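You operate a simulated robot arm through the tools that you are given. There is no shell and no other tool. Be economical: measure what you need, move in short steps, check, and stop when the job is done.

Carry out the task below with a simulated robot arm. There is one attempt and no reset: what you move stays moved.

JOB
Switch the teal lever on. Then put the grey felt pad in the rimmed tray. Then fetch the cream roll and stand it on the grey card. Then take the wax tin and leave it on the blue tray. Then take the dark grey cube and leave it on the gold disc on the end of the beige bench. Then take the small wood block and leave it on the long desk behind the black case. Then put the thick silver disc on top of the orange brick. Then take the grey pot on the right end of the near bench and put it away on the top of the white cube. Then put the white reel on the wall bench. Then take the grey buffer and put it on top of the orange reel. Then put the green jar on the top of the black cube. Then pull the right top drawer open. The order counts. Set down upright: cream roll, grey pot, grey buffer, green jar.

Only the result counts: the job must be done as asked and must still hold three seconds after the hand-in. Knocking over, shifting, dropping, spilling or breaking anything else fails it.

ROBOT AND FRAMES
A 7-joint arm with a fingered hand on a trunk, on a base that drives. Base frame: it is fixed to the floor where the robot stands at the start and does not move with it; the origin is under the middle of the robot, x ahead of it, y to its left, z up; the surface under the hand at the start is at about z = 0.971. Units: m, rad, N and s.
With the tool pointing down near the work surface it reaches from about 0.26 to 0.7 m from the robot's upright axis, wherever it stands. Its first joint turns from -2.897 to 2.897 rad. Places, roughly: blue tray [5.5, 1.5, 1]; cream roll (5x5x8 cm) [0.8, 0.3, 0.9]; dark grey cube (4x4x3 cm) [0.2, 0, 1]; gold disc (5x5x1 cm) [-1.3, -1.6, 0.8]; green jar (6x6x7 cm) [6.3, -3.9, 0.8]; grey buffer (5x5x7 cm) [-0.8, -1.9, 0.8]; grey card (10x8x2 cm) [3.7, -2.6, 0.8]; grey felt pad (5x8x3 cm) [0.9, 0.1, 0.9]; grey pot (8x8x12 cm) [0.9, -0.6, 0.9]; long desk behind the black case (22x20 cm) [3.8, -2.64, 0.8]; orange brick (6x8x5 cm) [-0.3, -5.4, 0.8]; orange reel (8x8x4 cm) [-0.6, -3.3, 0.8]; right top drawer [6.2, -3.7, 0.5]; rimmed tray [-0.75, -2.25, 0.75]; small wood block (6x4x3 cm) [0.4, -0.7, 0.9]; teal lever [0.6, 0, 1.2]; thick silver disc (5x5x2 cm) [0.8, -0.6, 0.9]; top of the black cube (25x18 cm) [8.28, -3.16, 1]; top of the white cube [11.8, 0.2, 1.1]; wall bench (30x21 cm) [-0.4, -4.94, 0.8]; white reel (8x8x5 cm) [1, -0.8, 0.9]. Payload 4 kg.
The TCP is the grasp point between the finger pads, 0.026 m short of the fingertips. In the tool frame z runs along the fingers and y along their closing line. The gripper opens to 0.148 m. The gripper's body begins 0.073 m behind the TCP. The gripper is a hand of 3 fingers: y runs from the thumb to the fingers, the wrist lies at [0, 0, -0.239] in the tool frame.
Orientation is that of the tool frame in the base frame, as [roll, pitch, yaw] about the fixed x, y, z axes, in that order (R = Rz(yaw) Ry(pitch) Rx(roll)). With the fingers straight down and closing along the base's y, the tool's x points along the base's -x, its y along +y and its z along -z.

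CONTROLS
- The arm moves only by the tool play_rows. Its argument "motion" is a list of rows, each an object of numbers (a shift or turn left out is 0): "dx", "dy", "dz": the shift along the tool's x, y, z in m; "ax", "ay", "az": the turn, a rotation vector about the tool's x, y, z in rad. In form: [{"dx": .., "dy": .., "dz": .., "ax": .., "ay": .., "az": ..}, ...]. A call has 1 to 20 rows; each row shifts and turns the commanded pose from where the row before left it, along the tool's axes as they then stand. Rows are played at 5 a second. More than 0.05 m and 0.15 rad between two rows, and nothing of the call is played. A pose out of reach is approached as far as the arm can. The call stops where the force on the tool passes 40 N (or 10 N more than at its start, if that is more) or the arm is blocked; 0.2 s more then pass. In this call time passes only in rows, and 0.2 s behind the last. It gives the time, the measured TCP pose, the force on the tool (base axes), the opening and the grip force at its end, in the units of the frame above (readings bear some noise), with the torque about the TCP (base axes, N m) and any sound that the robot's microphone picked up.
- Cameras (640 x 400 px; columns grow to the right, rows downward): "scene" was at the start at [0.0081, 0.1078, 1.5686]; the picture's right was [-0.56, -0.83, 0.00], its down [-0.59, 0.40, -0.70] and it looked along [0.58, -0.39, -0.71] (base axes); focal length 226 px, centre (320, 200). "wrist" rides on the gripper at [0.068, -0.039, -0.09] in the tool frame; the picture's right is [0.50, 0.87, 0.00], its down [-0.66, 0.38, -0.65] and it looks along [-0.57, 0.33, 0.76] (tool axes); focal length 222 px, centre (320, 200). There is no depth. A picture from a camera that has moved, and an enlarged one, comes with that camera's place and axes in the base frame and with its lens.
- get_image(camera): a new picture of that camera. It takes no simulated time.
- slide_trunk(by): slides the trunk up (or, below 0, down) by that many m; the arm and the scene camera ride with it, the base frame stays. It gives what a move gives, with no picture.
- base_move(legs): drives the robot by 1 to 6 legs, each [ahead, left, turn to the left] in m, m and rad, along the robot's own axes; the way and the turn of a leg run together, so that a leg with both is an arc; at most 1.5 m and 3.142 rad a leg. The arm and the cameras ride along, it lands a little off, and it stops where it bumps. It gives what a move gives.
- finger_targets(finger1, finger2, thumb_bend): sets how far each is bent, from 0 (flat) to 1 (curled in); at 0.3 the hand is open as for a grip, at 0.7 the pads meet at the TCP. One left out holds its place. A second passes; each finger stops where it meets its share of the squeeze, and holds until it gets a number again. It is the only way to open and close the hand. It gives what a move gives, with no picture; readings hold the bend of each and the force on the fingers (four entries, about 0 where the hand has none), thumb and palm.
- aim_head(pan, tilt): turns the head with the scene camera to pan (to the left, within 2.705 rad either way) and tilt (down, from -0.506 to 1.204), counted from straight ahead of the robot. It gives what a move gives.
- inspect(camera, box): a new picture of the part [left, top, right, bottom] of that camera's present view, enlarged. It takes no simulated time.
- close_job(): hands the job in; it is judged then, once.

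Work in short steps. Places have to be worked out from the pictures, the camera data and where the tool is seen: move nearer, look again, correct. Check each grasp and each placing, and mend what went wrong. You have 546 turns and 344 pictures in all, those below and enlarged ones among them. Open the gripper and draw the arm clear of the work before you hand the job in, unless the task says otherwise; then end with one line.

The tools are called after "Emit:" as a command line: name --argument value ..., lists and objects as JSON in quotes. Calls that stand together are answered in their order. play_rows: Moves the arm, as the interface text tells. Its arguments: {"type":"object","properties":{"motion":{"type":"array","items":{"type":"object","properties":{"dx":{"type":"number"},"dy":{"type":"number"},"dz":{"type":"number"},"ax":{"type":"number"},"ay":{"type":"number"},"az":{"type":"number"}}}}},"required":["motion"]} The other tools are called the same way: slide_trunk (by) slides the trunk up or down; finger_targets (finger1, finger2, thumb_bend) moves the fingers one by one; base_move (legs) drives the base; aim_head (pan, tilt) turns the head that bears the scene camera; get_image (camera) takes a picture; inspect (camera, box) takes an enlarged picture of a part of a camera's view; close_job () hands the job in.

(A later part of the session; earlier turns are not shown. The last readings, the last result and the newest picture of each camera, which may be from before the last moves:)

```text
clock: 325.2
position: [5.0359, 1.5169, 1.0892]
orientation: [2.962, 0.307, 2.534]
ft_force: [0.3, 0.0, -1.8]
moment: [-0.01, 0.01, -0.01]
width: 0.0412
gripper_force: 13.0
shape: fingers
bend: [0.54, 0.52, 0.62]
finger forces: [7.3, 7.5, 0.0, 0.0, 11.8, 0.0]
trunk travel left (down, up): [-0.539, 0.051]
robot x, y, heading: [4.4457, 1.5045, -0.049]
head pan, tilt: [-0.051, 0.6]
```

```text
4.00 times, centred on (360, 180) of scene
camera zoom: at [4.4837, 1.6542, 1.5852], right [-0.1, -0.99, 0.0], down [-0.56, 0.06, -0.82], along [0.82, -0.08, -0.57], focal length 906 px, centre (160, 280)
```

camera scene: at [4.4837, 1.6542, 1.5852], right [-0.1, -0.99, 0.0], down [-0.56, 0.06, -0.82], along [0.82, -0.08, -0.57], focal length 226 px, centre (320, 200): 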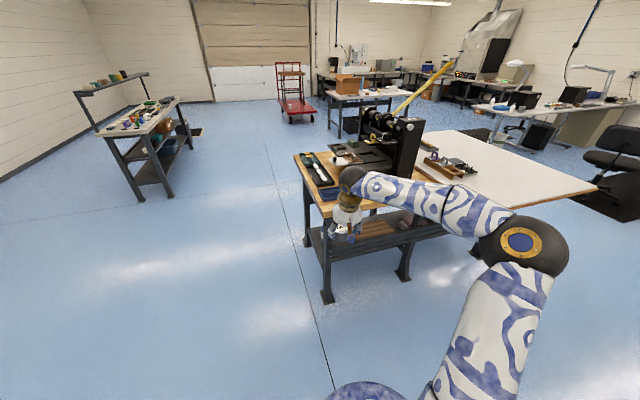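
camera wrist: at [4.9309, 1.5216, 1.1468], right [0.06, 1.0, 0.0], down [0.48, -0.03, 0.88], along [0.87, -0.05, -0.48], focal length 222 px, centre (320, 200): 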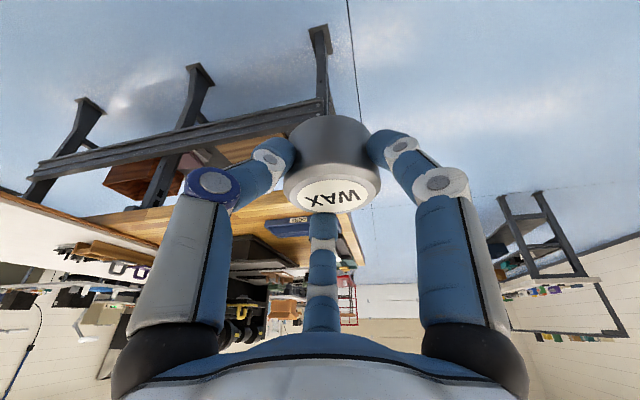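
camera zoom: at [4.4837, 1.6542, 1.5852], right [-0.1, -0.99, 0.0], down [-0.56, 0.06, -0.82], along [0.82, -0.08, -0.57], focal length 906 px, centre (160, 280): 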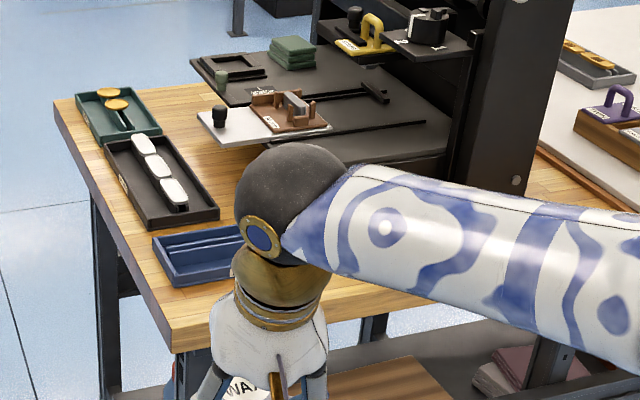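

Triangulated: tray ≈ x 5.44–5.58, y 1.35–1.54, rim z ≈ 0.92. I drive 0.4 m ahead and look again.

Emit:
base_move --legs '[[0.38, -0.02, 0]]'

Emit:
get_image --camera "wrist"

Emit:
get_image --camera "scene"

```text
clock: 327.6
position: [5.4138, 1.474, 1.0901]
orientation: [2.963, 0.307, 2.528]
ft_force: [0.2, -0.5, -0.9]
moment: [-0.02, 0.03, 0.03]
width: 0.0411
gripper_force: 13.3
shape: fingers
bend: [0.54, 0.52, 0.62]
finger forces: [7.4, 7.3, 0.0, 0.0, 11.9, 0.0]
trunk travel left (down, up): [-0.539, 0.051]
robot x, y, heading: [4.825, 1.4658, -0.054]
head pan, tilt: [-0.051, 0.6]
```

```text
194 pictures are left
camera wrist: at [5.3103, 1.4798, 1.1466], right [0.06, 1.0, 0.0], down [0.48, -0.03, 0.88], along [0.87, -0.05, -0.48], focal length 222 px, centre (320, 200)
```

wrist: 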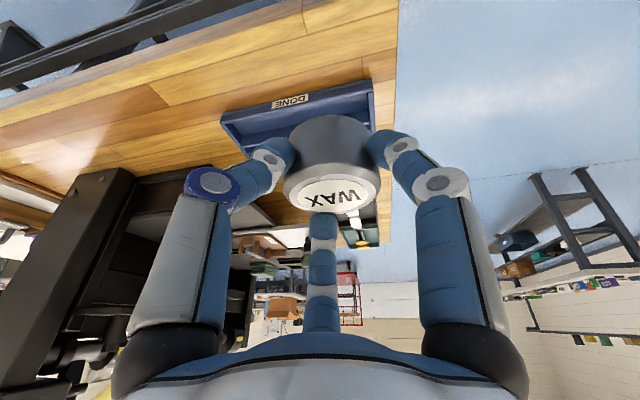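

```text
193 pictures are left
camera scene: at [4.8639, 1.6145, 1.5852], right [-0.1, -0.99, 0.0], down [-0.56, 0.06, -0.82], along [0.82, -0.09, -0.57], focal length 226 px, centre (320, 200)
```

scene: 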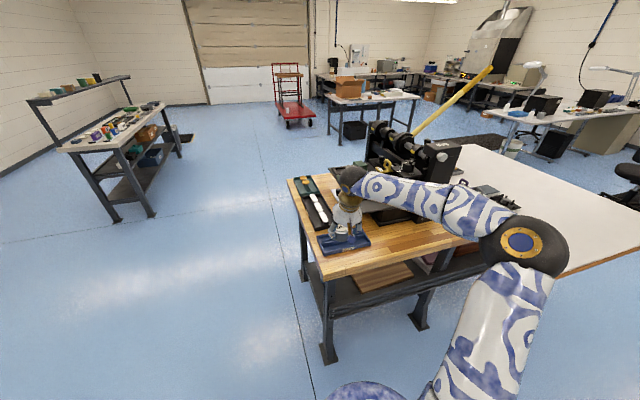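

Emit:
inspect --camera "scene" --box '[285, 165, 405, 265]'

Emit:
inspect --camera "wrist" --box '[200, 60, 420, 200]'

```text
4.00 times, centred on (345, 215) of scene
camera zoom: at [4.8639, 1.6145, 1.5852], right [-0.1, -0.99, 0.0], down [-0.56, 0.06, -0.82], along [0.82, -0.09, -0.57], focal length 906 px, centre (220, 140)
```

zoom: 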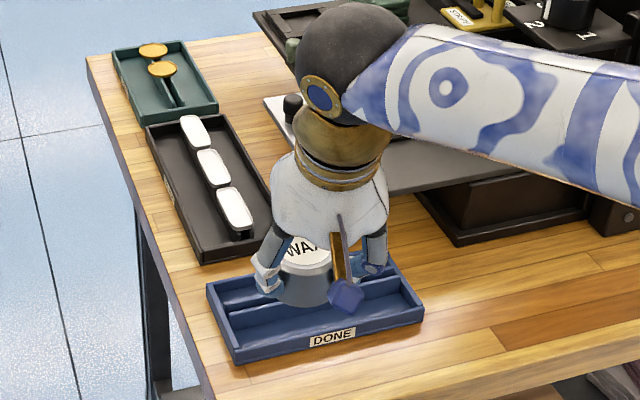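

```text
2.86 times, centred on (310, 130) of wrist
camera zoom: at [5.3103, 1.4798, 1.1466], right [0.06, 1.0, 0.0], down [0.48, -0.03, 0.88], along [0.87, -0.05, -0.48], focal length 635 px, centre (349, 400)
```

zoom: 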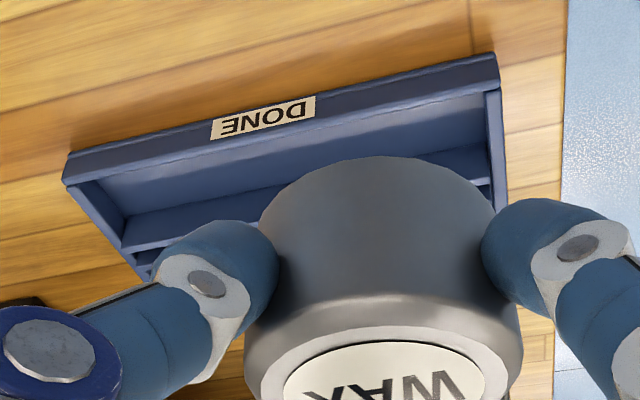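

I look closely at the tray's inner structure.

Emit:
inspect --camera "scene" --box '[334, 222, 394, 262]'

Emit:
inspect --camera "wrist" --box '[215, 75, 305, 165]'

```text
10.00 times, centred on (364, 242) of scene
camera zoom: at [4.8639, 1.6145, 1.5852], right [-0.1, -0.99, 0.0], down [-0.56, 0.06, -0.82], along [0.82, -0.09, -0.57], focal length 2265 px, centre (-120, -220)
```

zoom: 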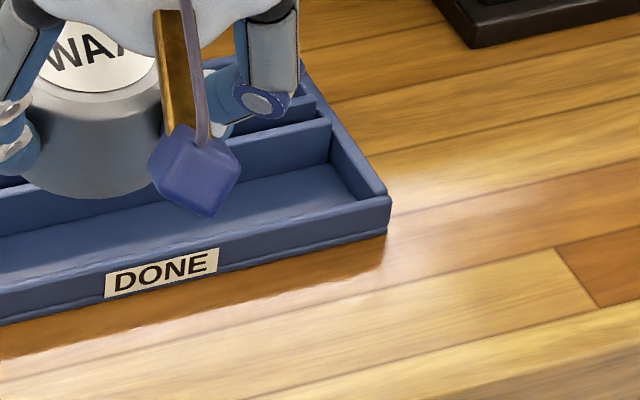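

```text
4.44 times, centred on (260, 120) of wrist
camera zoom: at [5.3103, 1.4798, 1.1466], right [0.06, 1.0, 0.0], down [0.48, -0.03, 0.88], along [0.87, -0.05, -0.48], focal length 987 px, centre (587, 556)
```

zoom: 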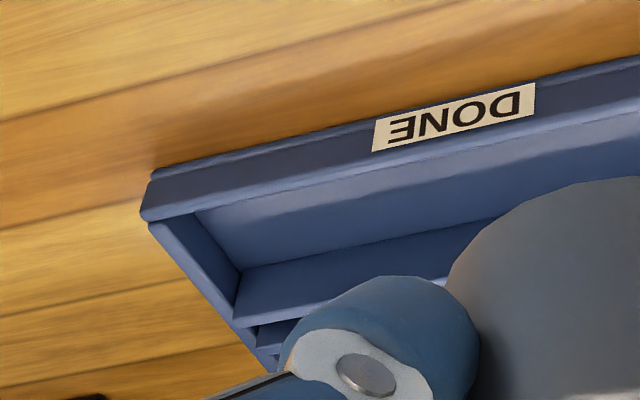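

The tray has a front well and ridges; I'll rest the tin on the front rim and ridge: target centre ≈ (5.533, 1.437). I shift there and lower 7 cm.

Emit:
play_rows --motion '[{"dx": -0.0194, "dy": -0.0335}, {"dx": -0.0372, "dy": 0.0215, "dz": 0.0157}, {"dx": -0.0372, "dy": 0.0215, "dz": 0.0157}, {"dx": 0.0104, "dy": -0.006, "dz": 0.0329}, {"dx": 0.0104, "dy": -0.006, "dz": 0.0329}]'

Emit:
inspect --camera "scene" --box '[285, 165, 405, 265]'

Emit:
inspect --camera "wrist" --box '[200, 60, 420, 200]'

```text
clock: 328.8
position: [5.505, 1.4284, 1.0193]
orientation: [2.96, 0.309, 2.528]
ft_force: [-0.6, -0.7, -0.7]
moment: [-0.01, 0.02, -0.01]
width: 0.0407
gripper_force: 13.2
shape: fingers
bend: [0.54, 0.52, 0.62]
finger forces: [7.3, 7.3, 0.1, 0.0, 11.6, 0.0]
trunk travel left (down, up): [-0.539, 0.051]
robot x, y, heading: [4.8264, 1.4672, -0.054]
head pan, tilt: [-0.051, 0.6]
```

```text
4.00 times, centred on (345, 215) of scene
camera zoom: at [4.8636, 1.6145, 1.5852], right [-0.1, -0.99, 0.0], down [-0.56, 0.06, -0.82], along [0.82, -0.09, -0.57], focal length 906 px, centre (220, 140)
```

zoom: 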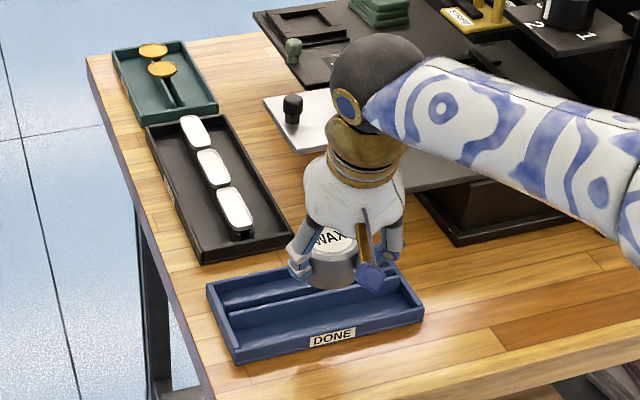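

```text
2.86 times, centred on (310, 130) of wrist
camera zoom: at [5.4005, 1.4343, 1.0765], right [0.06, 1.0, 0.0], down [0.48, -0.03, 0.88], along [0.87, -0.06, -0.48], focal length 635 px, centre (349, 400)
```

zoom: 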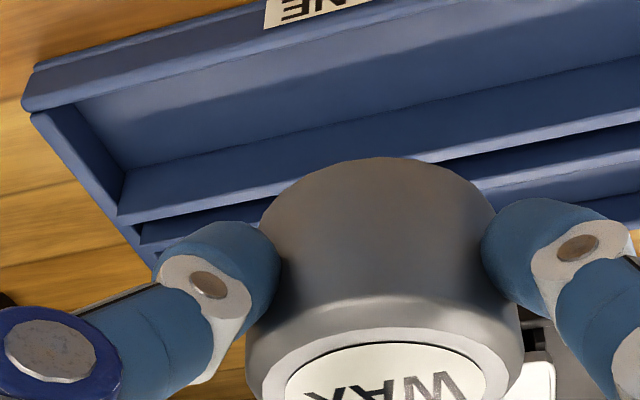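

Both views agree the tin's near edge will land on the front rim. I lower 4.5 cm, then in small steps.

Emit:
play_rows --motion '[{"dx": 0.0051, "dy": -0.0029, "dz": 0.0218}, {"dx": 0.0067, "dy": -0.0039, "dz": 0.0211}]'

Emit:
play_rows --motion '[{"dx": 0.0012, "dy": -0.0007, "dz": 0.0038}]'

Emit:
play_rows --motion '[{"dx": 0.0012, "dy": -0.0007, "dz": 0.0038}]'

Emit:
inspect --camera "scene" --box '[305, 195, 395, 265]'

```text
clock: 329.4
position: [5.5062, 1.4309, 0.9746]
orientation: [2.961, 0.306, 2.527]
ft_force: [0.6, 0.3, -0.8]
moment: [0.0, 0.01, -0.02]
width: 0.041
gripper_force: 12.8
shape: fingers
bend: [0.54, 0.52, 0.62]
finger forces: [7.2, 7.3, 0.0, 0.0, 11.5, 0.1]
trunk travel left (down, up): [-0.539, 0.051]
robot x, y, heading: [4.8223, 1.4692, -0.056]
head pan, tilt: [-0.051, 0.6]
```

```text
clock: 329.8
position: [5.5066, 1.4295, 0.9708]
orientation: [2.96, 0.304, 2.531]
ft_force: [0.0, 0.8, -0.9]
moment: [-0.02, 0.01, -0.01]
width: 0.0408
gripper_force: 12.8
shape: fingers
bend: [0.54, 0.52, 0.62]
finger forces: [7.3, 7.4, 0.0, 0.0, 11.5, 0.0]
trunk travel left (down, up): [-0.539, 0.051]
robot x, y, heading: [4.8246, 1.4664, -0.056]
head pan, tilt: [-0.051, 0.6]
```

```text
clock: 330.2
position: [5.5063, 1.4303, 0.9655]
orientation: [2.961, 0.308, 2.529]
ft_force: [-0.1, 0.6, 0.6]
moment: [0.05, -0.01, -0.02]
width: 0.0406
gripper_force: 13.2
shape: fingers
bend: [0.54, 0.52, 0.62]
finger forces: [7.5, 7.9, 0.0, 0.1, 11.3, 0.0]
trunk travel left (down, up): [-0.539, 0.051]
robot x, y, heading: [4.8252, 1.4674, -0.057]
head pan, tilt: [-0.051, 0.6]
```

```text
5.71 times, centred on (350, 230) of scene
camera zoom: at [4.8633, 1.6145, 1.5852], right [-0.1, -0.99, 0.0], down [-0.56, 0.06, -0.83], along [0.82, -0.09, -0.56], focal length 1294 px, centre (149, 29)
```

zoom: 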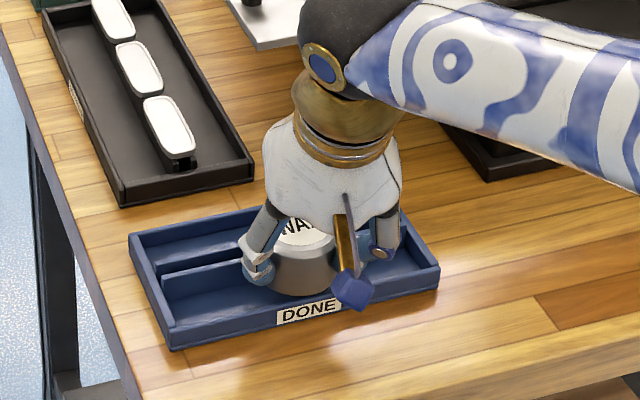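

Starting contact. Lower 3 mm more.

Emit:
play_rows --motion '[{"dx": 0.0009, "dy": -0.0005, "dz": 0.0028}]'

Emit:
inspect --camera "scene" --box '[325, 220, 385, 260]'

Emit:
inspect --camera "wrist" --box '[200, 60, 420, 200]'

```text
clock: 330.6
position: [5.5056, 1.4306, 0.9648]
orientation: [2.957, 0.31, 2.529]
ft_force: [-0.8, 0.4, 9.9]
moment: [0.13, -0.36, -0.01]
width: 0.0406
gripper_force: 16.1
shape: fingers
bend: [0.54, 0.51, 0.62]
finger forces: [8.7, 11.9, 0.0, 0.0, 11.4, 0.0]
trunk travel left (down, up): [-0.539, 0.051]
robot x, y, heading: [4.8242, 1.4656, -0.049]
head pan, tilt: [-0.051, 0.6]
```

```text
10.00 times, centred on (355, 240) of scene
camera zoom: at [4.8621, 1.6145, 1.5854], right [-0.1, -0.99, 0.0], down [-0.56, 0.06, -0.83], along [0.82, -0.09, -0.56], focal length 2265 px, centre (-30, -200)
```

zoom: 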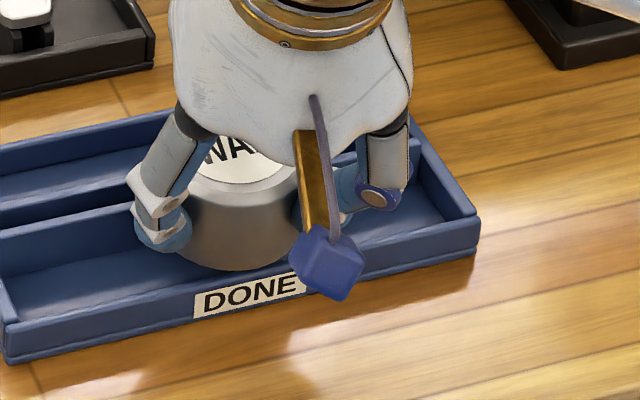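

```text
2.86 times, centred on (310, 130) of wrist
camera zoom: at [5.401, 1.4347, 1.0214], right [0.06, 1.0, 0.0], down [0.48, -0.03, 0.88], along [0.88, -0.05, -0.48], focal length 635 px, centre (349, 400)
```

zoom: 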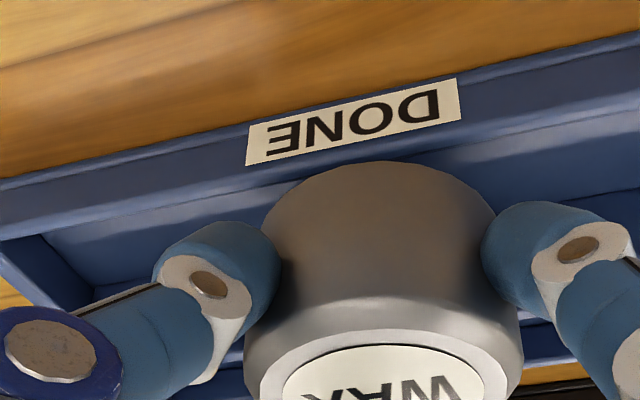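

The near edge sits right at the wall's inner edge. I raise 4 mm, shift 8 mm toward me, and set down again.

Emit:
play_rows --motion '[{"dx": -0.0015, "dy": 0.0009, "dz": -0.0047}, {"dx": 0.0065, "dy": -0.0038, "dz": -0.0027}]'

Emit:
play_rows --motion '[{"dx": 0.0012, "dy": -0.0007, "dz": 0.0038}]'

Emit:
inspect --camera "scene" --box '[325, 220, 385, 260]'

```text
clock: 331.2
position: [5.4987, 1.4297, 0.9681]
orientation: [2.962, 0.306, 2.529]
ft_force: [0.5, -0.2, 0.3]
moment: [-0.02, 0.02, 0.02]
width: 0.0403
gripper_force: 13.2
shape: fingers
bend: [0.54, 0.52, 0.62]
finger forces: [7.7, 7.3, 0.0, 0.0, 11.6, 0.1]
trunk travel left (down, up): [-0.539, 0.051]
robot x, y, heading: [4.8245, 1.4666, -0.056]
head pan, tilt: [-0.051, 0.6]
```

```text
clock: 331.6
position: [5.4977, 1.431, 0.965]
orientation: [2.96, 0.307, 2.529]
ft_force: [-1.4, -0.6, 5.4]
moment: [0.05, -0.22, -0.04]
width: 0.0404
gripper_force: 14.8
shape: fingers
bend: [0.54, 0.51, 0.62]
finger forces: [8.3, 10.5, 0.0, 0.0, 11.7, 0.0]
trunk travel left (down, up): [-0.539, 0.051]
robot x, y, heading: [4.8253, 1.4702, -0.055]
head pan, tilt: [-0.051, 0.6]
```

```text
10.00 times, centred on (355, 240) of scene
camera zoom: at [4.8627, 1.6145, 1.5854], right [-0.1, -0.99, 0.0], down [-0.56, 0.06, -0.83], along [0.82, -0.09, -0.56], focal length 2265 px, centre (-30, -200)
```

zoom: 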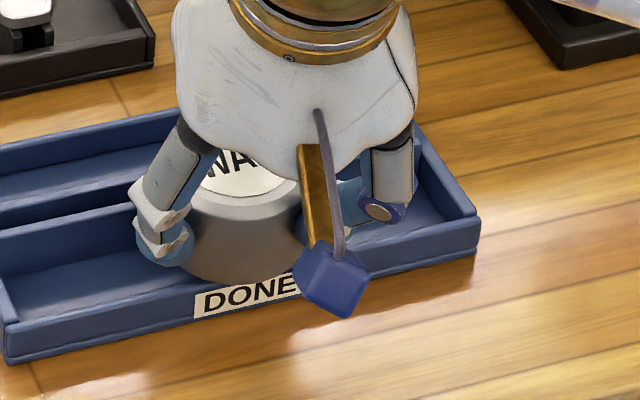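

Now the tin spans wall and ridge. I release gently.

Emit:
finger_targets --finger1 0.47 --finger2 0.44 --thumb_bend 0.54

Emit:
inspect --camera "scene" --box '[325, 220, 385, 260]'

Emit:
get_image --camera "wrist"

```text
clock: 332.6
position: [5.4968, 1.4301, 0.9639]
orientation: [2.964, 0.306, 2.528]
ft_force: [-0.2, -0.1, 0.3]
moment: [0.02, -0.02, 0.01]
width: 0.0606
gripper_force: 0.1
shape: fingers
bend: [0.47, 0.44, 0.54]
finger forces: [0.0, 0.0, 0.1, 0.0, 0.0, 0.1]
trunk travel left (down, up): [-0.539, 0.051]
robot x, y, heading: [4.8246, 1.4689, -0.057]
head pan, tilt: [-0.051, 0.6]
```

```text
10.00 times, centred on (355, 240) of scene
camera zoom: at [4.8634, 1.6145, 1.5852], right [-0.1, -0.99, 0.0], down [-0.56, 0.06, -0.83], along [0.82, -0.09, -0.57], focal length 2265 px, centre (-30, -200)
```

zoom: 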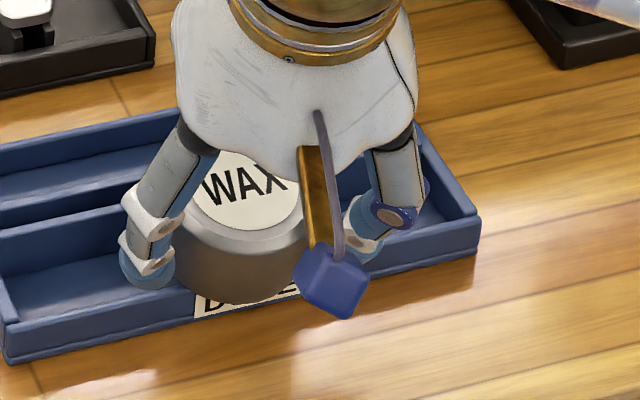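

```text
181 pictures are left
camera wrist: at [5.3932, 1.4353, 1.0214], right [0.06, 1.0, 0.0], down [0.48, -0.03, 0.88], along [0.87, -0.05, -0.48], focal length 222 px, centre (320, 200)
```

wrist: 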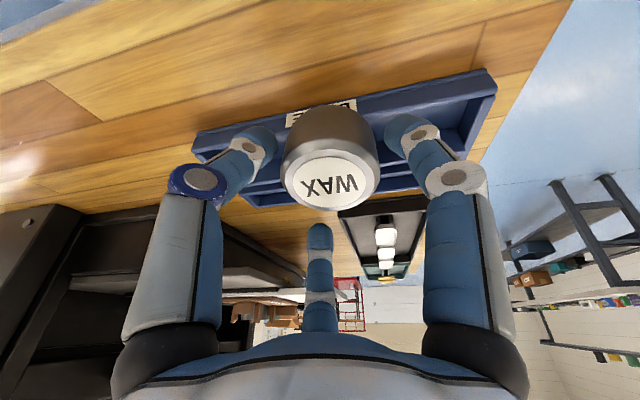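

On release finger 2 nudged the tin toward me; it now leans slightly over the front wall. I regrip it, lift a little, and put it 1.2 cm further in, releasing finger 2 first.

Emit:
finger_targets --finger1 0.7 --finger2 0.7 --thumb_bend 0.7

Emit:
play_rows --motion '[{"dx": -0.0024, "dy": 0.0014, "dz": -0.0075}]'

Emit:
inspect --camera "scene" --box '[325, 220, 385, 260]'

Emit:
get_image --camera "wrist"

```text
clock: 333.6
position: [5.4965, 1.4311, 0.9647]
orientation: [2.959, 0.31, 2.528]
ft_force: [-0.9, -0.8, 1.3]
moment: [0.03, -0.01, 0.0]
width: 0.0403
gripper_force: 13.5
shape: fingers
bend: [0.52, 0.52, 0.63]
finger forces: [8.6, 7.7, 0.1, 0.0, 10.7, 0.0]
trunk travel left (down, up): [-0.539, 0.051]
robot x, y, heading: [4.8273, 1.4709, -0.057]
head pan, tilt: [-0.051, 0.6]
```

```text
clock: 334.0
position: [5.4971, 1.43, 0.9733]
orientation: [2.962, 0.303, 2.532]
ft_force: [0.3, 0.4, -0.8]
moment: [0.0, 0.03, -0.01]
width: 0.0402
gripper_force: 13.4
shape: fingers
bend: [0.52, 0.52, 0.63]
finger forces: [8.8, 7.0, 0.1, 0.0, 10.4, 0.0]
trunk travel left (down, up): [-0.539, 0.051]
robot x, y, heading: [4.8252, 1.4696, -0.051]
head pan, tilt: [-0.051, 0.6]
```

```text
10.00 times, centred on (355, 240) of scene
camera zoom: at [4.8634, 1.6145, 1.5852], right [-0.1, -0.99, 0.0], down [-0.56, 0.06, -0.83], along [0.82, -0.09, -0.56], focal length 2265 px, centre (-30, -200)
```

zoom: 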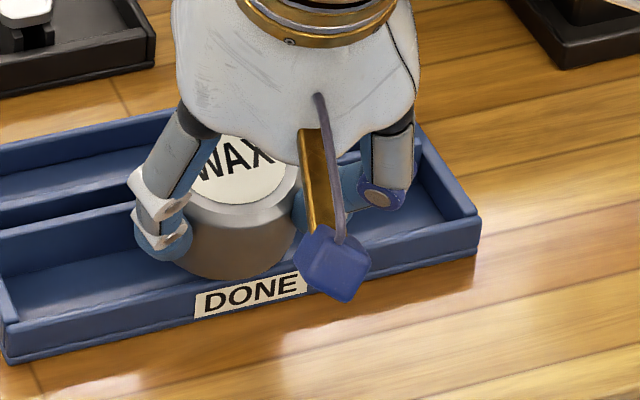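

```text
179 pictures are left
camera wrist: at [5.3933, 1.4357, 1.0292], right [0.06, 1.0, 0.0], down [0.48, -0.03, 0.88], along [0.87, -0.05, -0.48], focal length 222 px, centre (320, 200)
```

wrist: 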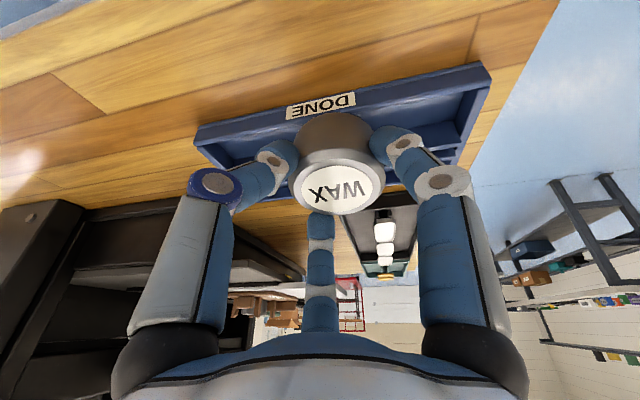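

The tin needn't be upright, so the most secure rest is with its near edge inside the front well, leaning on the divider. I move 2.5 cm in and lower gently.

Emit:
play_rows --motion '[{"dx": -0.0203, "dy": 0.0117, "dz": 0.0086}, {"dx": 0.0012, "dy": -0.0007, "dz": 0.0038}]'

Emit:
play_rows --motion '[{"dx": 0.0012, "dy": -0.0007, "dz": 0.0038}]'

Emit:
play_rows --motion '[{"dx": 0.0012, "dy": -0.0007, "dz": 0.0038}]'

Emit:
inspect --camera "scene" --box '[325, 220, 385, 260]'

```text
clock: 334.6
position: [5.5229, 1.4295, 0.9685]
orientation: [2.961, 0.307, 2.529]
ft_force: [-0.2, -0.8, 1.4]
moment: [0.05, 0.02, 0.04]
width: 0.0405
gripper_force: 14.2
shape: fingers
bend: [0.52, 0.52, 0.63]
finger forces: [9.1, 7.3, 0.1, 0.1, 10.8, 0.1]
trunk travel left (down, up): [-0.539, 0.051]
robot x, y, heading: [4.8238, 1.4681, -0.054]
head pan, tilt: [-0.051, 0.6]
```

```text
clock: 335.0
position: [5.5229, 1.4293, 0.9673]
orientation: [2.96, 0.309, 2.529]
ft_force: [-2.1, -2.0, 13.7]
moment: [0.17, -0.11, 0.04]
width: 0.0402
gripper_force: 16.1
shape: fingers
bend: [0.53, 0.51, 0.64]
finger forces: [10.5, 10.3, 0.1, 0.1, 11.9, 0.0]
trunk travel left (down, up): [-0.539, 0.051]
robot x, y, heading: [4.8278, 1.4656, -0.055]
head pan, tilt: [-0.051, 0.6]
```

```text
clock: 335.4
position: [5.5206, 1.428, 0.9626]
orientation: [2.961, 0.309, 2.527]
ft_force: [-7.8, -4.6, 20.8]
moment: [0.04, 0.02, 0.06]
width: 0.0399
gripper_force: 17.2
shape: fingers
bend: [0.53, 0.52, 0.64]
finger forces: [10.9, 8.5, 0.1, 0.0, 14.8, 0.0]
trunk travel left (down, up): [-0.539, 0.051]
robot x, y, heading: [4.8269, 1.4709, -0.051]
head pan, tilt: [-0.051, 0.6]
```

```text
10.00 times, centred on (355, 240) of scene
camera zoom: at [4.8597, 1.6139, 1.5856], right [-0.1, -0.99, 0.0], down [-0.56, 0.06, -0.83], along [0.82, -0.09, -0.56], focal length 2265 px, centre (-30, -200)
```

zoom: 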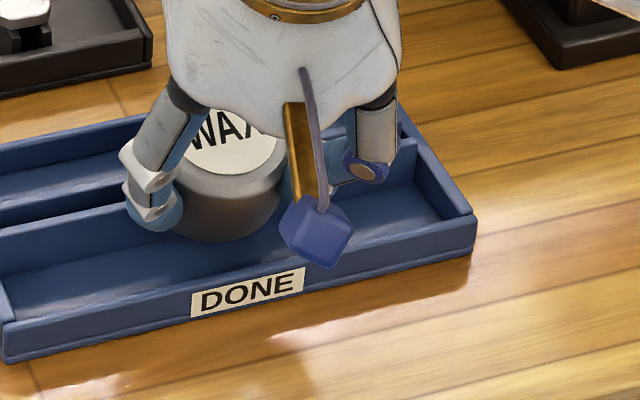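

Near edge is inside the well. Ease up 3 mm, release finger 2 first, then the others.

Emit:
play_rows --motion '[{"dx": -0.0009, "dy": 0.0005, "dz": -0.0028}]'

Emit:
finger_targets --finger2 0.42

Emit:
finger_targets --finger1 0.46 --thumb_bend 0.52

Emit:
inspect --camera "scene" --box '[325, 220, 385, 260]'

```text
clock: 335.8
position: [5.5217, 1.4281, 0.9632]
orientation: [2.961, 0.309, 2.529]
ft_force: [-5.6, -4.1, 11.1]
moment: [0.05, 0.09, 0.02]
width: 0.04
gripper_force: 16.3
shape: fingers
bend: [0.53, 0.52, 0.64]
finger forces: [10.2, 8.3, 0.1, 0.0, 13.8, 0.1]
trunk travel left (down, up): [-0.539, 0.051]
robot x, y, heading: [4.8209, 1.4682, -0.055]
head pan, tilt: [-0.051, 0.6]
```

```text
clock: 336.8
position: [5.5217, 1.4311, 0.9637]
orientation: [2.959, 0.306, 2.53]
ft_force: [-4.3, 0.1, 6.0]
moment: [0.15, 0.09, 0.06]
width: 0.0393
gripper_force: 9.4
shape: fingers
bend: [0.53, 0.42, 0.65]
finger forces: [9.4, 0.0, 0.0, 0.0, 9.1, 0.1]
trunk travel left (down, up): [-0.539, 0.051]
robot x, y, heading: [4.8279, 1.4697, -0.054]
head pan, tilt: [-0.051, 0.6]
```

```text
clock: 337.8
position: [5.5224, 1.4303, 0.9629]
orientation: [2.96, 0.308, 2.531]
ft_force: [1.0, -0.7, -0.4]
moment: [0.0, -0.02, 0.02]
width: 0.0651
gripper_force: 0.1
shape: fingers
bend: [0.46, 0.42, 0.52]
finger forces: [0.0, 0.0, 0.1, 0.0, 0.0, 0.0]
trunk travel left (down, up): [-0.539, 0.051]
robot x, y, heading: [4.825, 1.4659, -0.052]
head pan, tilt: [-0.051, 0.6]
```

```text
10.00 times, centred on (355, 240) of scene
camera zoom: at [4.8634, 1.6145, 1.5852], right [-0.1, -0.99, 0.0], down [-0.56, 0.06, -0.82], along [0.82, -0.09, -0.57], focal length 2265 px, centre (-30, -200)
```

zoom: 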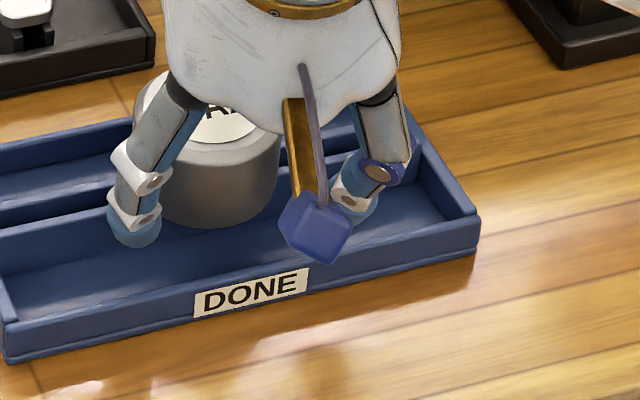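

The tin settled rearward over divider and far wall. I open wide, rise, and check.

Emit:
finger_targets --finger1 0.36 --finger2 0.3 --thumb_bend 0.38

Emit:
play_rows --motion '[{"dx": -0.0089, "dy": 0.0051, "dz": -0.0282}, {"dx": -0.0149, "dy": 0.0086, "dz": -0.047}, {"dx": -0.0149, "dy": 0.0086, "dz": -0.047}]'

Emit:
inspect --camera "scene" --box '[305, 195, 395, 265]'

Emit:
get_image --camera "wrist"

```text
clock: 338.8
position: [5.5222, 1.4294, 0.9641]
orientation: [2.963, 0.307, 2.529]
ft_force: [0.0, -1.0, 0.5]
moment: [0.05, -0.02, -0.01]
width: 0.1046
gripper_force: 0.1
shape: fingers
bend: [0.36, 0.3, 0.38]
finger forces: [0.0, 0.0, 0.0, 0.1, 0.0, 0.1]
trunk travel left (down, up): [-0.539, 0.051]
robot x, y, heading: [4.8275, 1.4688, -0.059]
head pan, tilt: [-0.051, 0.6]
```

```text
clock: 339.6
position: [5.5232, 1.4286, 1.0938]
orientation: [2.962, 0.306, 2.53]
ft_force: [-0.1, -0.6, 0.3]
moment: [0.0, 0.02, -0.02]
width: 0.1045
gripper_force: 0.1
shape: fingers
bend: [0.36, 0.3, 0.38]
finger forces: [0.0, 0.0, 0.0, 0.1, 0.0, 0.0]
trunk travel left (down, up): [-0.539, 0.051]
robot x, y, heading: [4.8236, 1.4678, -0.053]
head pan, tilt: [-0.051, 0.6]
```

```text
5.71 times, centred on (350, 230) of scene
camera zoom: at [4.8633, 1.6147, 1.5851], right [-0.1, -0.99, 0.0], down [-0.56, 0.06, -0.83], along [0.82, -0.09, -0.56], focal length 1294 px, centre (149, 29)
```

zoom: 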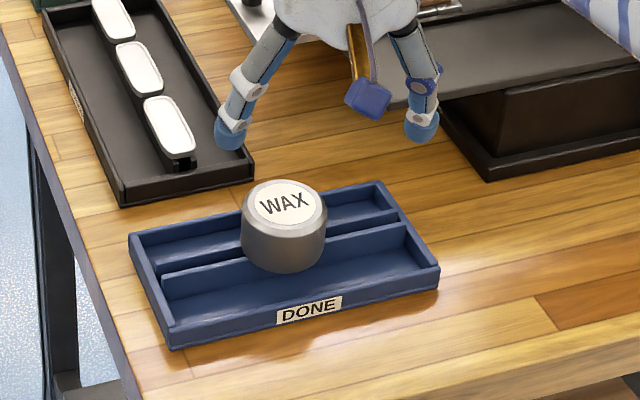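

```text
175 pictures are left
camera wrist: at [5.4193, 1.4339, 1.1508], right [0.06, 1.0, 0.0], down [0.48, -0.03, 0.88], along [0.87, -0.05, -0.48], focal length 222 px, centre (320, 200)
```

wrist: 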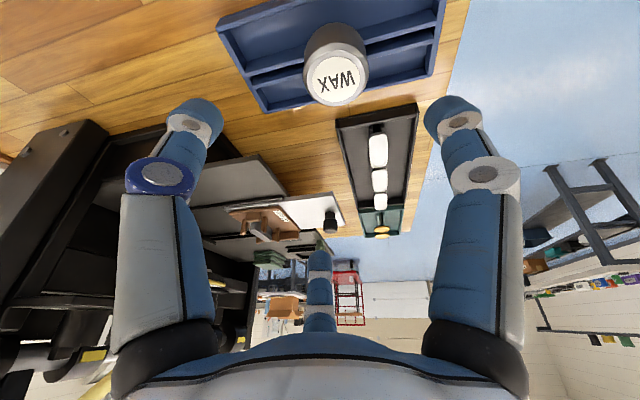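

The tin rests on the tray across divider and far wall. Next the dark grey cube: I retract and straighten the hand to a compact high pose for driving.

Emit:
base_move --legs '[[-0.45, 0, 0.05]]'

Emit:
play_rows --motion '[{"dx": 0.0407, "dy": -0.0235, "dz": -0.0172}, {"dx": 0.0407, "dy": -0.0235, "dz": -0.0172}, {"dx": 0.0407, "dy": -0.0235, "dz": -0.0172}, {"dx": 0.0407, "dy": -0.0235, "dz": -0.0172}, {"dx": 0.0407, "dy": -0.0235, "dz": -0.0172}, {"ax": 0.0583, "ay": 0.101}, {"ax": 0.0583, "ay": 0.101}, {"ax": 0.0583, "ay": 0.101}, {"dz": -0.05}, {"dz": -0.05}, {"dz": -0.05}, {"dz": -0.05}]'

Emit:
base_move --legs '[[0, 0.3, 0], [-1.45, 0, 0], [-1.45, 0, 0], [-1.45, 0, 0]]'

```text
clock: 342.3
position: [5.0827, 1.4739, 1.0926]
orientation: [2.959, 0.308, 2.574]
ft_force: [-0.5, -0.3, 0.3]
moment: [0.0, -0.01, 0.01]
width: 0.1046
gripper_force: 0.0
shape: fingers
bend: [0.36, 0.3, 0.38]
finger forces: [0.0, 0.0, 0.0, 0.0, 0.0, 0.0]
trunk travel left (down, up): [-0.539, 0.051]
robot x, y, heading: [4.3773, 1.4805, -0.009]
head pan, tilt: [-0.051, 0.6]
```

```text
clock: 344.9
position: [4.8319, 1.476, 1.2953]
orientation: [3.141, 0.005, 2.602]
ft_force: [0.1, 0.3, -0.5]
moment: [0.02, -0.02, -0.04]
width: 0.1048
gripper_force: 0.0
shape: fingers
bend: [0.36, 0.3, 0.38]
finger forces: [0.0, 0.1, 0.0, 0.1, 0.0, 0.0]
trunk travel left (down, up): [-0.539, 0.051]
robot x, y, heading: [4.3844, 1.479, -0.011]
head pan, tilt: [-0.051, 0.6]
```

```text
clock: 367.4
position: [0.4689, 1.7918, 1.2941]
orientation: [3.141, 0.006, 2.597]
ft_force: [-0.4, 0.0, -0.5]
moment: [0.0, -0.01, 0.0]
width: 0.1046
gripper_force: 0.0
shape: fingers
bend: [0.36, 0.3, 0.38]
finger forces: [0.1, 0.1, 0.0, 0.0, 0.0, 0.0]
trunk travel left (down, up): [-0.539, 0.051]
robot x, y, heading: [0.0191, 1.8025, -0.013]
head pan, tilt: [-0.051, 0.6]
```

Continue: back, strafe right to y≈0 in front of the machine.

Emit:
base_move --legs '[[-0.4, 0, 0.013], [0, -1.4, 0], [0, -0.4, 0], [0.12, 0, 0]]'

Emit:
aim_head --pan -0.2 --tilt 0.9

Emit:
get_image --camera "scene"

Emit:
get_image --camera "wrist"

```text
clock: 379.5
position: [0.1807, -0.0119, 1.2937]
orientation: [3.141, 0.005, 2.595]
ft_force: [0.6, -0.3, -0.4]
moment: [-0.02, 0.03, 0.02]
width: 0.1046
gripper_force: 0.1
shape: fingers
bend: [0.36, 0.3, 0.38]
finger forces: [0.0, 0.0, 0.0, 0.0, 0.2, 0.1]
trunk travel left (down, up): [-0.539, 0.051]
robot x, y, heading: [-0.266, -0.0077, -0.018]
head pan, tilt: [-0.051, 0.6]
```

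```text
clock: 380.3
position: [0.1808, -0.0114, 1.2939]
orientation: [3.142, 0.005, 2.597]
ft_force: [-0.4, 0.3, 0.2]
moment: [-0.01, -0.02, -0.02]
width: 0.1044
gripper_force: 0.1
shape: fingers
bend: [0.36, 0.3, 0.38]
finger forces: [0.1, 0.0, 0.0, 0.1, 0.1, 0.1]
trunk travel left (down, up): [-0.539, 0.051]
robot x, y, heading: [-0.2682, -0.005, -0.016]
head pan, tilt: [-0.201, 0.901]
```

```text
174 pictures are left
camera scene: at [-0.2512, 0.1334, 1.5605], right [-0.21, -0.98, 0.0], down [-0.77, 0.17, -0.62], along [0.61, -0.13, -0.78], focal length 226 px, centre (320, 200)
```

scene: 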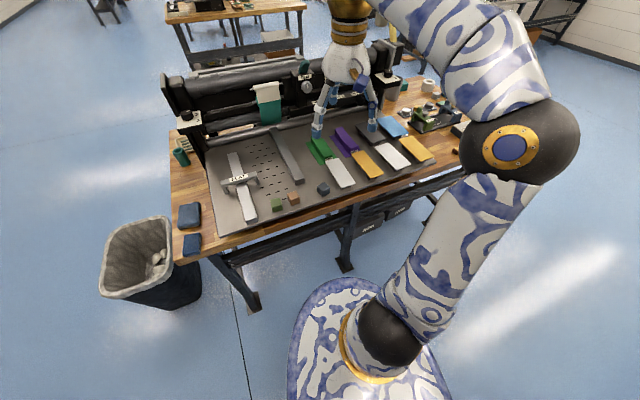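

```text
173 pictures are left
camera wrist: at [0.1021, -0.0116, 1.3838], right [0.02, 1.0, 0.0], down [0.75, -0.01, 0.66], along [0.66, -0.02, -0.75], focal length 222 px, centre (320, 200)
```

wrist: 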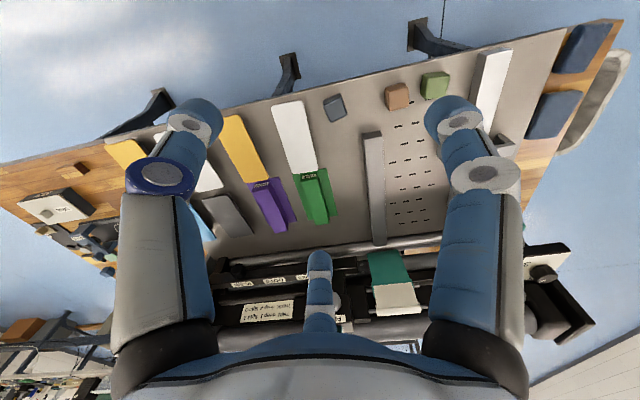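

Dark grey cube ≈ (0.238, 0.008). I zoom to get its orientation.

Emit:
inspect --camera "wrist" --box '[290, 60, 390, 150]'

Emit:
inspect --camera "scene" --box '[290, 160, 360, 215]'

```text
4.44 times, centred on (340, 105) of wrist
camera zoom: at [0.1021, -0.0116, 1.3838], right [0.02, 1.0, 0.0], down [0.75, -0.01, 0.66], along [0.66, -0.02, -0.75], focal length 987 px, centre (231, 622)
```

zoom: 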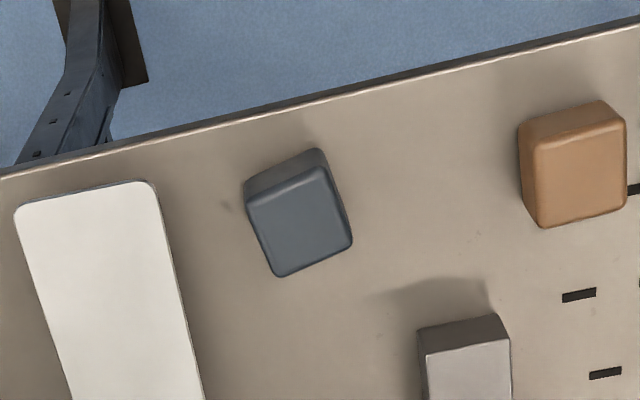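

```text
7.27 times, centred on (325, 188) of scene
camera zoom: at [-0.2512, 0.1334, 1.5605], right [-0.21, -0.98, 0.0], down [-0.77, 0.17, -0.62], along [0.61, -0.13, -0.78], focal length 1647 px, centre (284, 291)
```

zoom: 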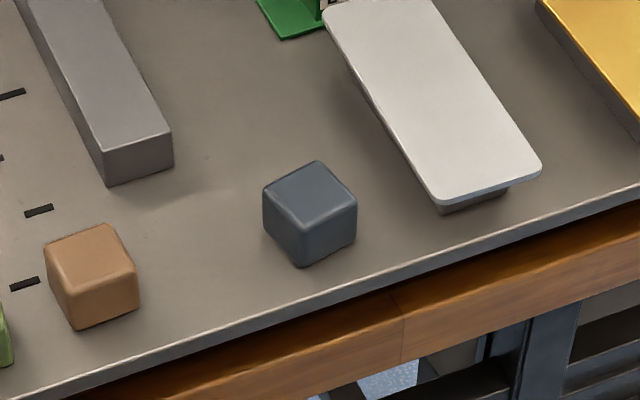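

Cube rotated ~25°; the current hand orientation already suits it (finger 1 flat on a face). I move above and descend to z≈1.05.

Emit:
finger_targets --finger1 0.5 --finger2 0.5 --thumb_bend 0.5

Emit:
play_rows --motion '[{"dx": -0.0194, "dy": 0.023}, {"dx": -0.0194, "dy": 0.023}, {"dz": 0.05}, {"dz": 0.05}, {"dz": 0.05}, {"dz": 0.05}, {"dz": 0.04}]'

Emit:
get_image --camera "wrist"

```text
clock: 381.3
position: [0.1806, -0.0117, 1.295]
orientation: [3.142, 0.004, 2.595]
ft_force: [0.6, 0.7, -0.1]
moment: [0.03, -0.01, -0.02]
width: 0.0629
gripper_force: 0.2
shape: fingers
bend: [0.5, 0.5, 0.5]
finger forces: [0.0, 0.0, 0.0, 0.0, 0.0, 0.1]
trunk travel left (down, up): [-0.539, 0.051]
robot x, y, heading: [-0.2708, -0.004, -0.01]
head pan, tilt: [-0.201, 0.901]
```

```text
clock: 382.9
position: [0.2368, 0.0076, 1.0524]
orientation: [3.141, 0.006, 2.598]
ft_force: [0.3, 0.2, 0.6]
moment: [-0.03, 0.0, 0.01]
width: 0.0624
gripper_force: 0.1
shape: fingers
bend: [0.5, 0.5, 0.5]
finger forces: [0.0, 0.0, 0.0, 0.0, 0.0, 0.0]
trunk travel left (down, up): [-0.539, 0.051]
robot x, y, heading: [-0.2662, -0.003, -0.015]
head pan, tilt: [-0.201, 0.901]
```

```text
170 pictures are left
camera wrist: at [0.1584, 0.0078, 1.1423], right [0.02, 1.0, 0.0], down [0.75, -0.02, 0.66], along [0.66, -0.02, -0.75], focal length 222 px, centre (320, 200)
```

wrist: 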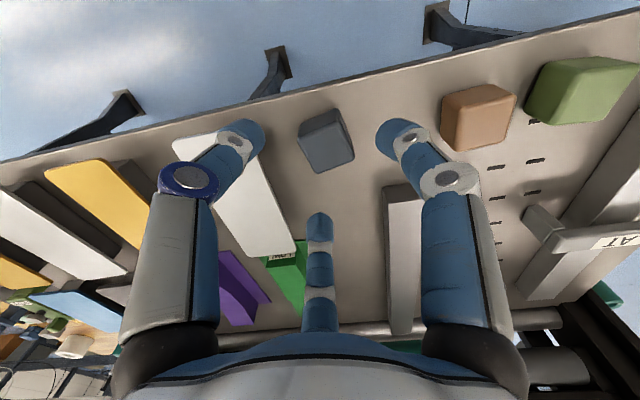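

Slight correction and descend to z=1.0, then close.

Emit:
play_rows --motion '[{"dx": 0.0063, "dy": 0.0008}, {"dz": 0.026}, {"dz": 0.026}]'

Emit:
finger_targets --finger1 0.7 --finger2 0.7 --thumb_bend 0.7

Emit:
play_rows --motion '[{"dz": -0.03}, {"dz": -0.05}, {"dz": -0.05}]'

Emit:
get_image --camera "wrist"

```text
clock: 383.7
position: [0.2325, 0.0104, 1.0048]
orientation: [3.139, 0.008, 2.595]
ft_force: [1.5, -0.3, 18.1]
moment: [0.42, 0.37, 0.04]
width: 0.0624
gripper_force: 9.2
shape: fingers
bend: [0.49, 0.5, 0.5]
finger forces: [14.4, 0.1, 0.0, 0.0, 4.3, 0.1]
trunk travel left (down, up): [-0.539, 0.051]
robot x, y, heading: [-0.2675, -0.0019, -0.015]
head pan, tilt: [-0.201, 0.901]
```

```text
clock: 384.7
position: [0.2331, 0.0112, 1.0038]
orientation: [3.14, 0.006, 2.595]
ft_force: [-1.3, 3.7, 12.2]
moment: [0.28, -0.09, 0.01]
width: 0.0267
gripper_force: 18.9
shape: fingers
bend: [0.58, 0.6, 0.64]
finger forces: [13.0, 14.0, 0.1, 0.0, 10.0, 0.0]
trunk travel left (down, up): [-0.539, 0.051]
robot x, y, heading: [-0.2663, -0.0068, -0.017]
head pan, tilt: [-0.201, 0.901]
```

```text
clock: 385.5
position: [0.2309, 0.0091, 1.1288]
orientation: [3.141, 0.003, 2.598]
ft_force: [-0.7, 1.3, 0.3]
moment: [0.01, 0.0, 0.02]
width: 0.0259
gripper_force: 13.3
shape: fingers
bend: [0.6, 0.6, 0.64]
finger forces: [6.6, 10.2, 0.0, 0.0, 10.5, 0.1]
trunk travel left (down, up): [-0.539, 0.051]
robot x, y, heading: [-0.2646, -0.0034, -0.019]
head pan, tilt: [-0.201, 0.901]
```

```text
169 pictures are left
camera wrist: at [0.1537, 0.01, 1.2185], right [0.02, 1.0, 0.0], down [0.75, -0.01, 0.66], along [0.66, -0.02, -0.75], focal length 222 px, centre (320, 200)
```

wrist: 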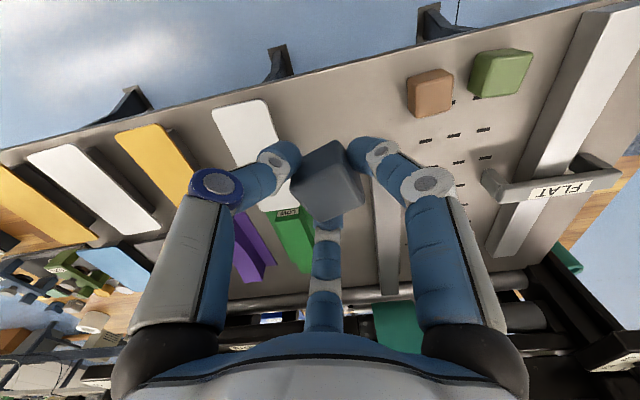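

Cube is held. I raise a bit and drive to the beige bench's end, facing it.

Emit:
play_rows --motion '[{"dz": -0.04}, {"dz": -0.04}]'

Emit:
base_move --legs '[[-0.65, 0, 0], [0, -0.7, 0], [0, 0, -1.95], [0.2, 0, 0]]'

Emit:
aim_head --pan 0.0 --tilt 0.7

Emit:
get_image --camera "scene"

Emit:
get_image --camera "wrist"

```text
clock: 386.1
position: [0.2318, 0.0101, 1.2082]
orientation: [-3.14, 0.005, 2.598]
ft_force: [0.1, -0.7, 0.8]
moment: [0.0, 0.02, 0.01]
width: 0.026
gripper_force: 13.4
shape: fingers
bend: [0.6, 0.6, 0.64]
finger forces: [6.4, 10.2, 0.0, 0.0, 10.5, 0.0]
trunk travel left (down, up): [-0.539, 0.051]
robot x, y, heading: [-0.2719, -0.0083, -0.017]
head pan, tilt: [-0.201, 0.901]
```

```text
clock: 399.1
position: [-1.1943, -1.3454, 1.2087]
orientation: [-3.14, 0.006, 0.622]
ft_force: [0.5, 0.2, -0.4]
moment: [0.0, 0.01, 0.0]
width: 0.0252
gripper_force: 12.2
shape: fingers
bend: [0.6, 0.6, 0.64]
finger forces: [6.1, 9.6, 0.0, 0.1, 9.8, 0.0]
trunk travel left (down, up): [-0.539, 0.051]
robot x, y, heading: [-1.01, -0.8781, -1.987]
head pan, tilt: [-0.201, 0.901]
```

```text
clock: 399.8
position: [-1.1952, -1.3461, 1.2083]
orientation: [-3.141, 0.006, 0.62]
ft_force: [-0.6, 0.5, -0.6]
moment: [-0.01, 0.01, 0.01]
width: 0.0251
gripper_force: 12.7
shape: fingers
bend: [0.6, 0.6, 0.64]
finger forces: [6.1, 9.6, 0.1, 0.0, 9.8, 0.0]
trunk travel left (down, up): [-0.539, 0.051]
robot x, y, heading: [-1.0099, -0.8807, -1.991]
head pan, tilt: [0.0, 0.7]
```

```text
168 pictures are left
camera scene: at [-0.8815, -0.9612, 1.5765], right [-0.91, 0.41, 0.0], down [0.26, 0.59, -0.76], along [-0.31, -0.7, -0.64], focal length 226 px, centre (320, 200)
```

scene: 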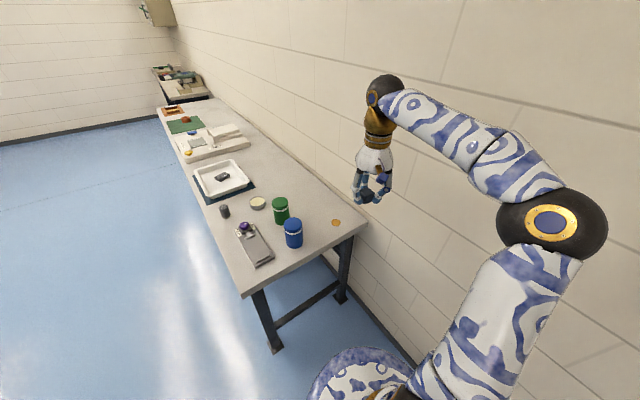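

```text
167 pictures are left
camera wrist: at [-1.1614, -1.2747, 1.2983], right [0.91, -0.41, 0.0], down [-0.31, -0.69, 0.66], along [-0.27, -0.6, -0.75], focal length 222 px, centre (320, 200)
```

wrist: 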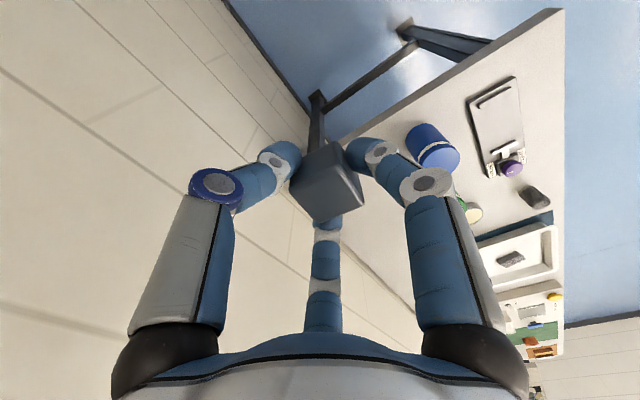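

Gold disc seen at ≈(−1.257, −1.62). I zoom for precision.

Emit:
inspect --camera "scene" --box '[280, 180, 380, 260]'

```text
5.00 times, centred on (330, 220) of scene
camera zoom: at [-0.8815, -0.9612, 1.5765], right [-0.91, 0.41, 0.0], down [0.26, 0.59, -0.76], along [-0.31, -0.7, -0.64], focal length 1132 px, centre (270, 100)
```

zoom: 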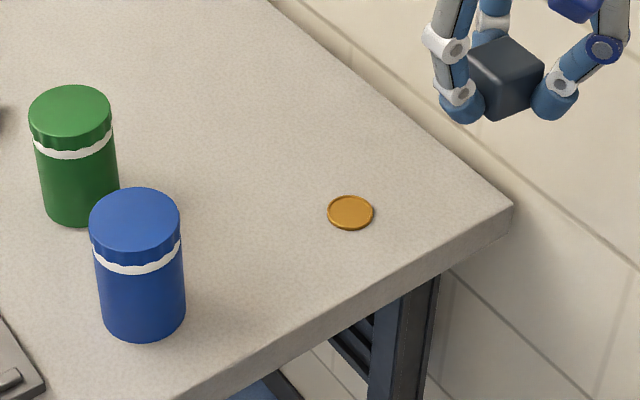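

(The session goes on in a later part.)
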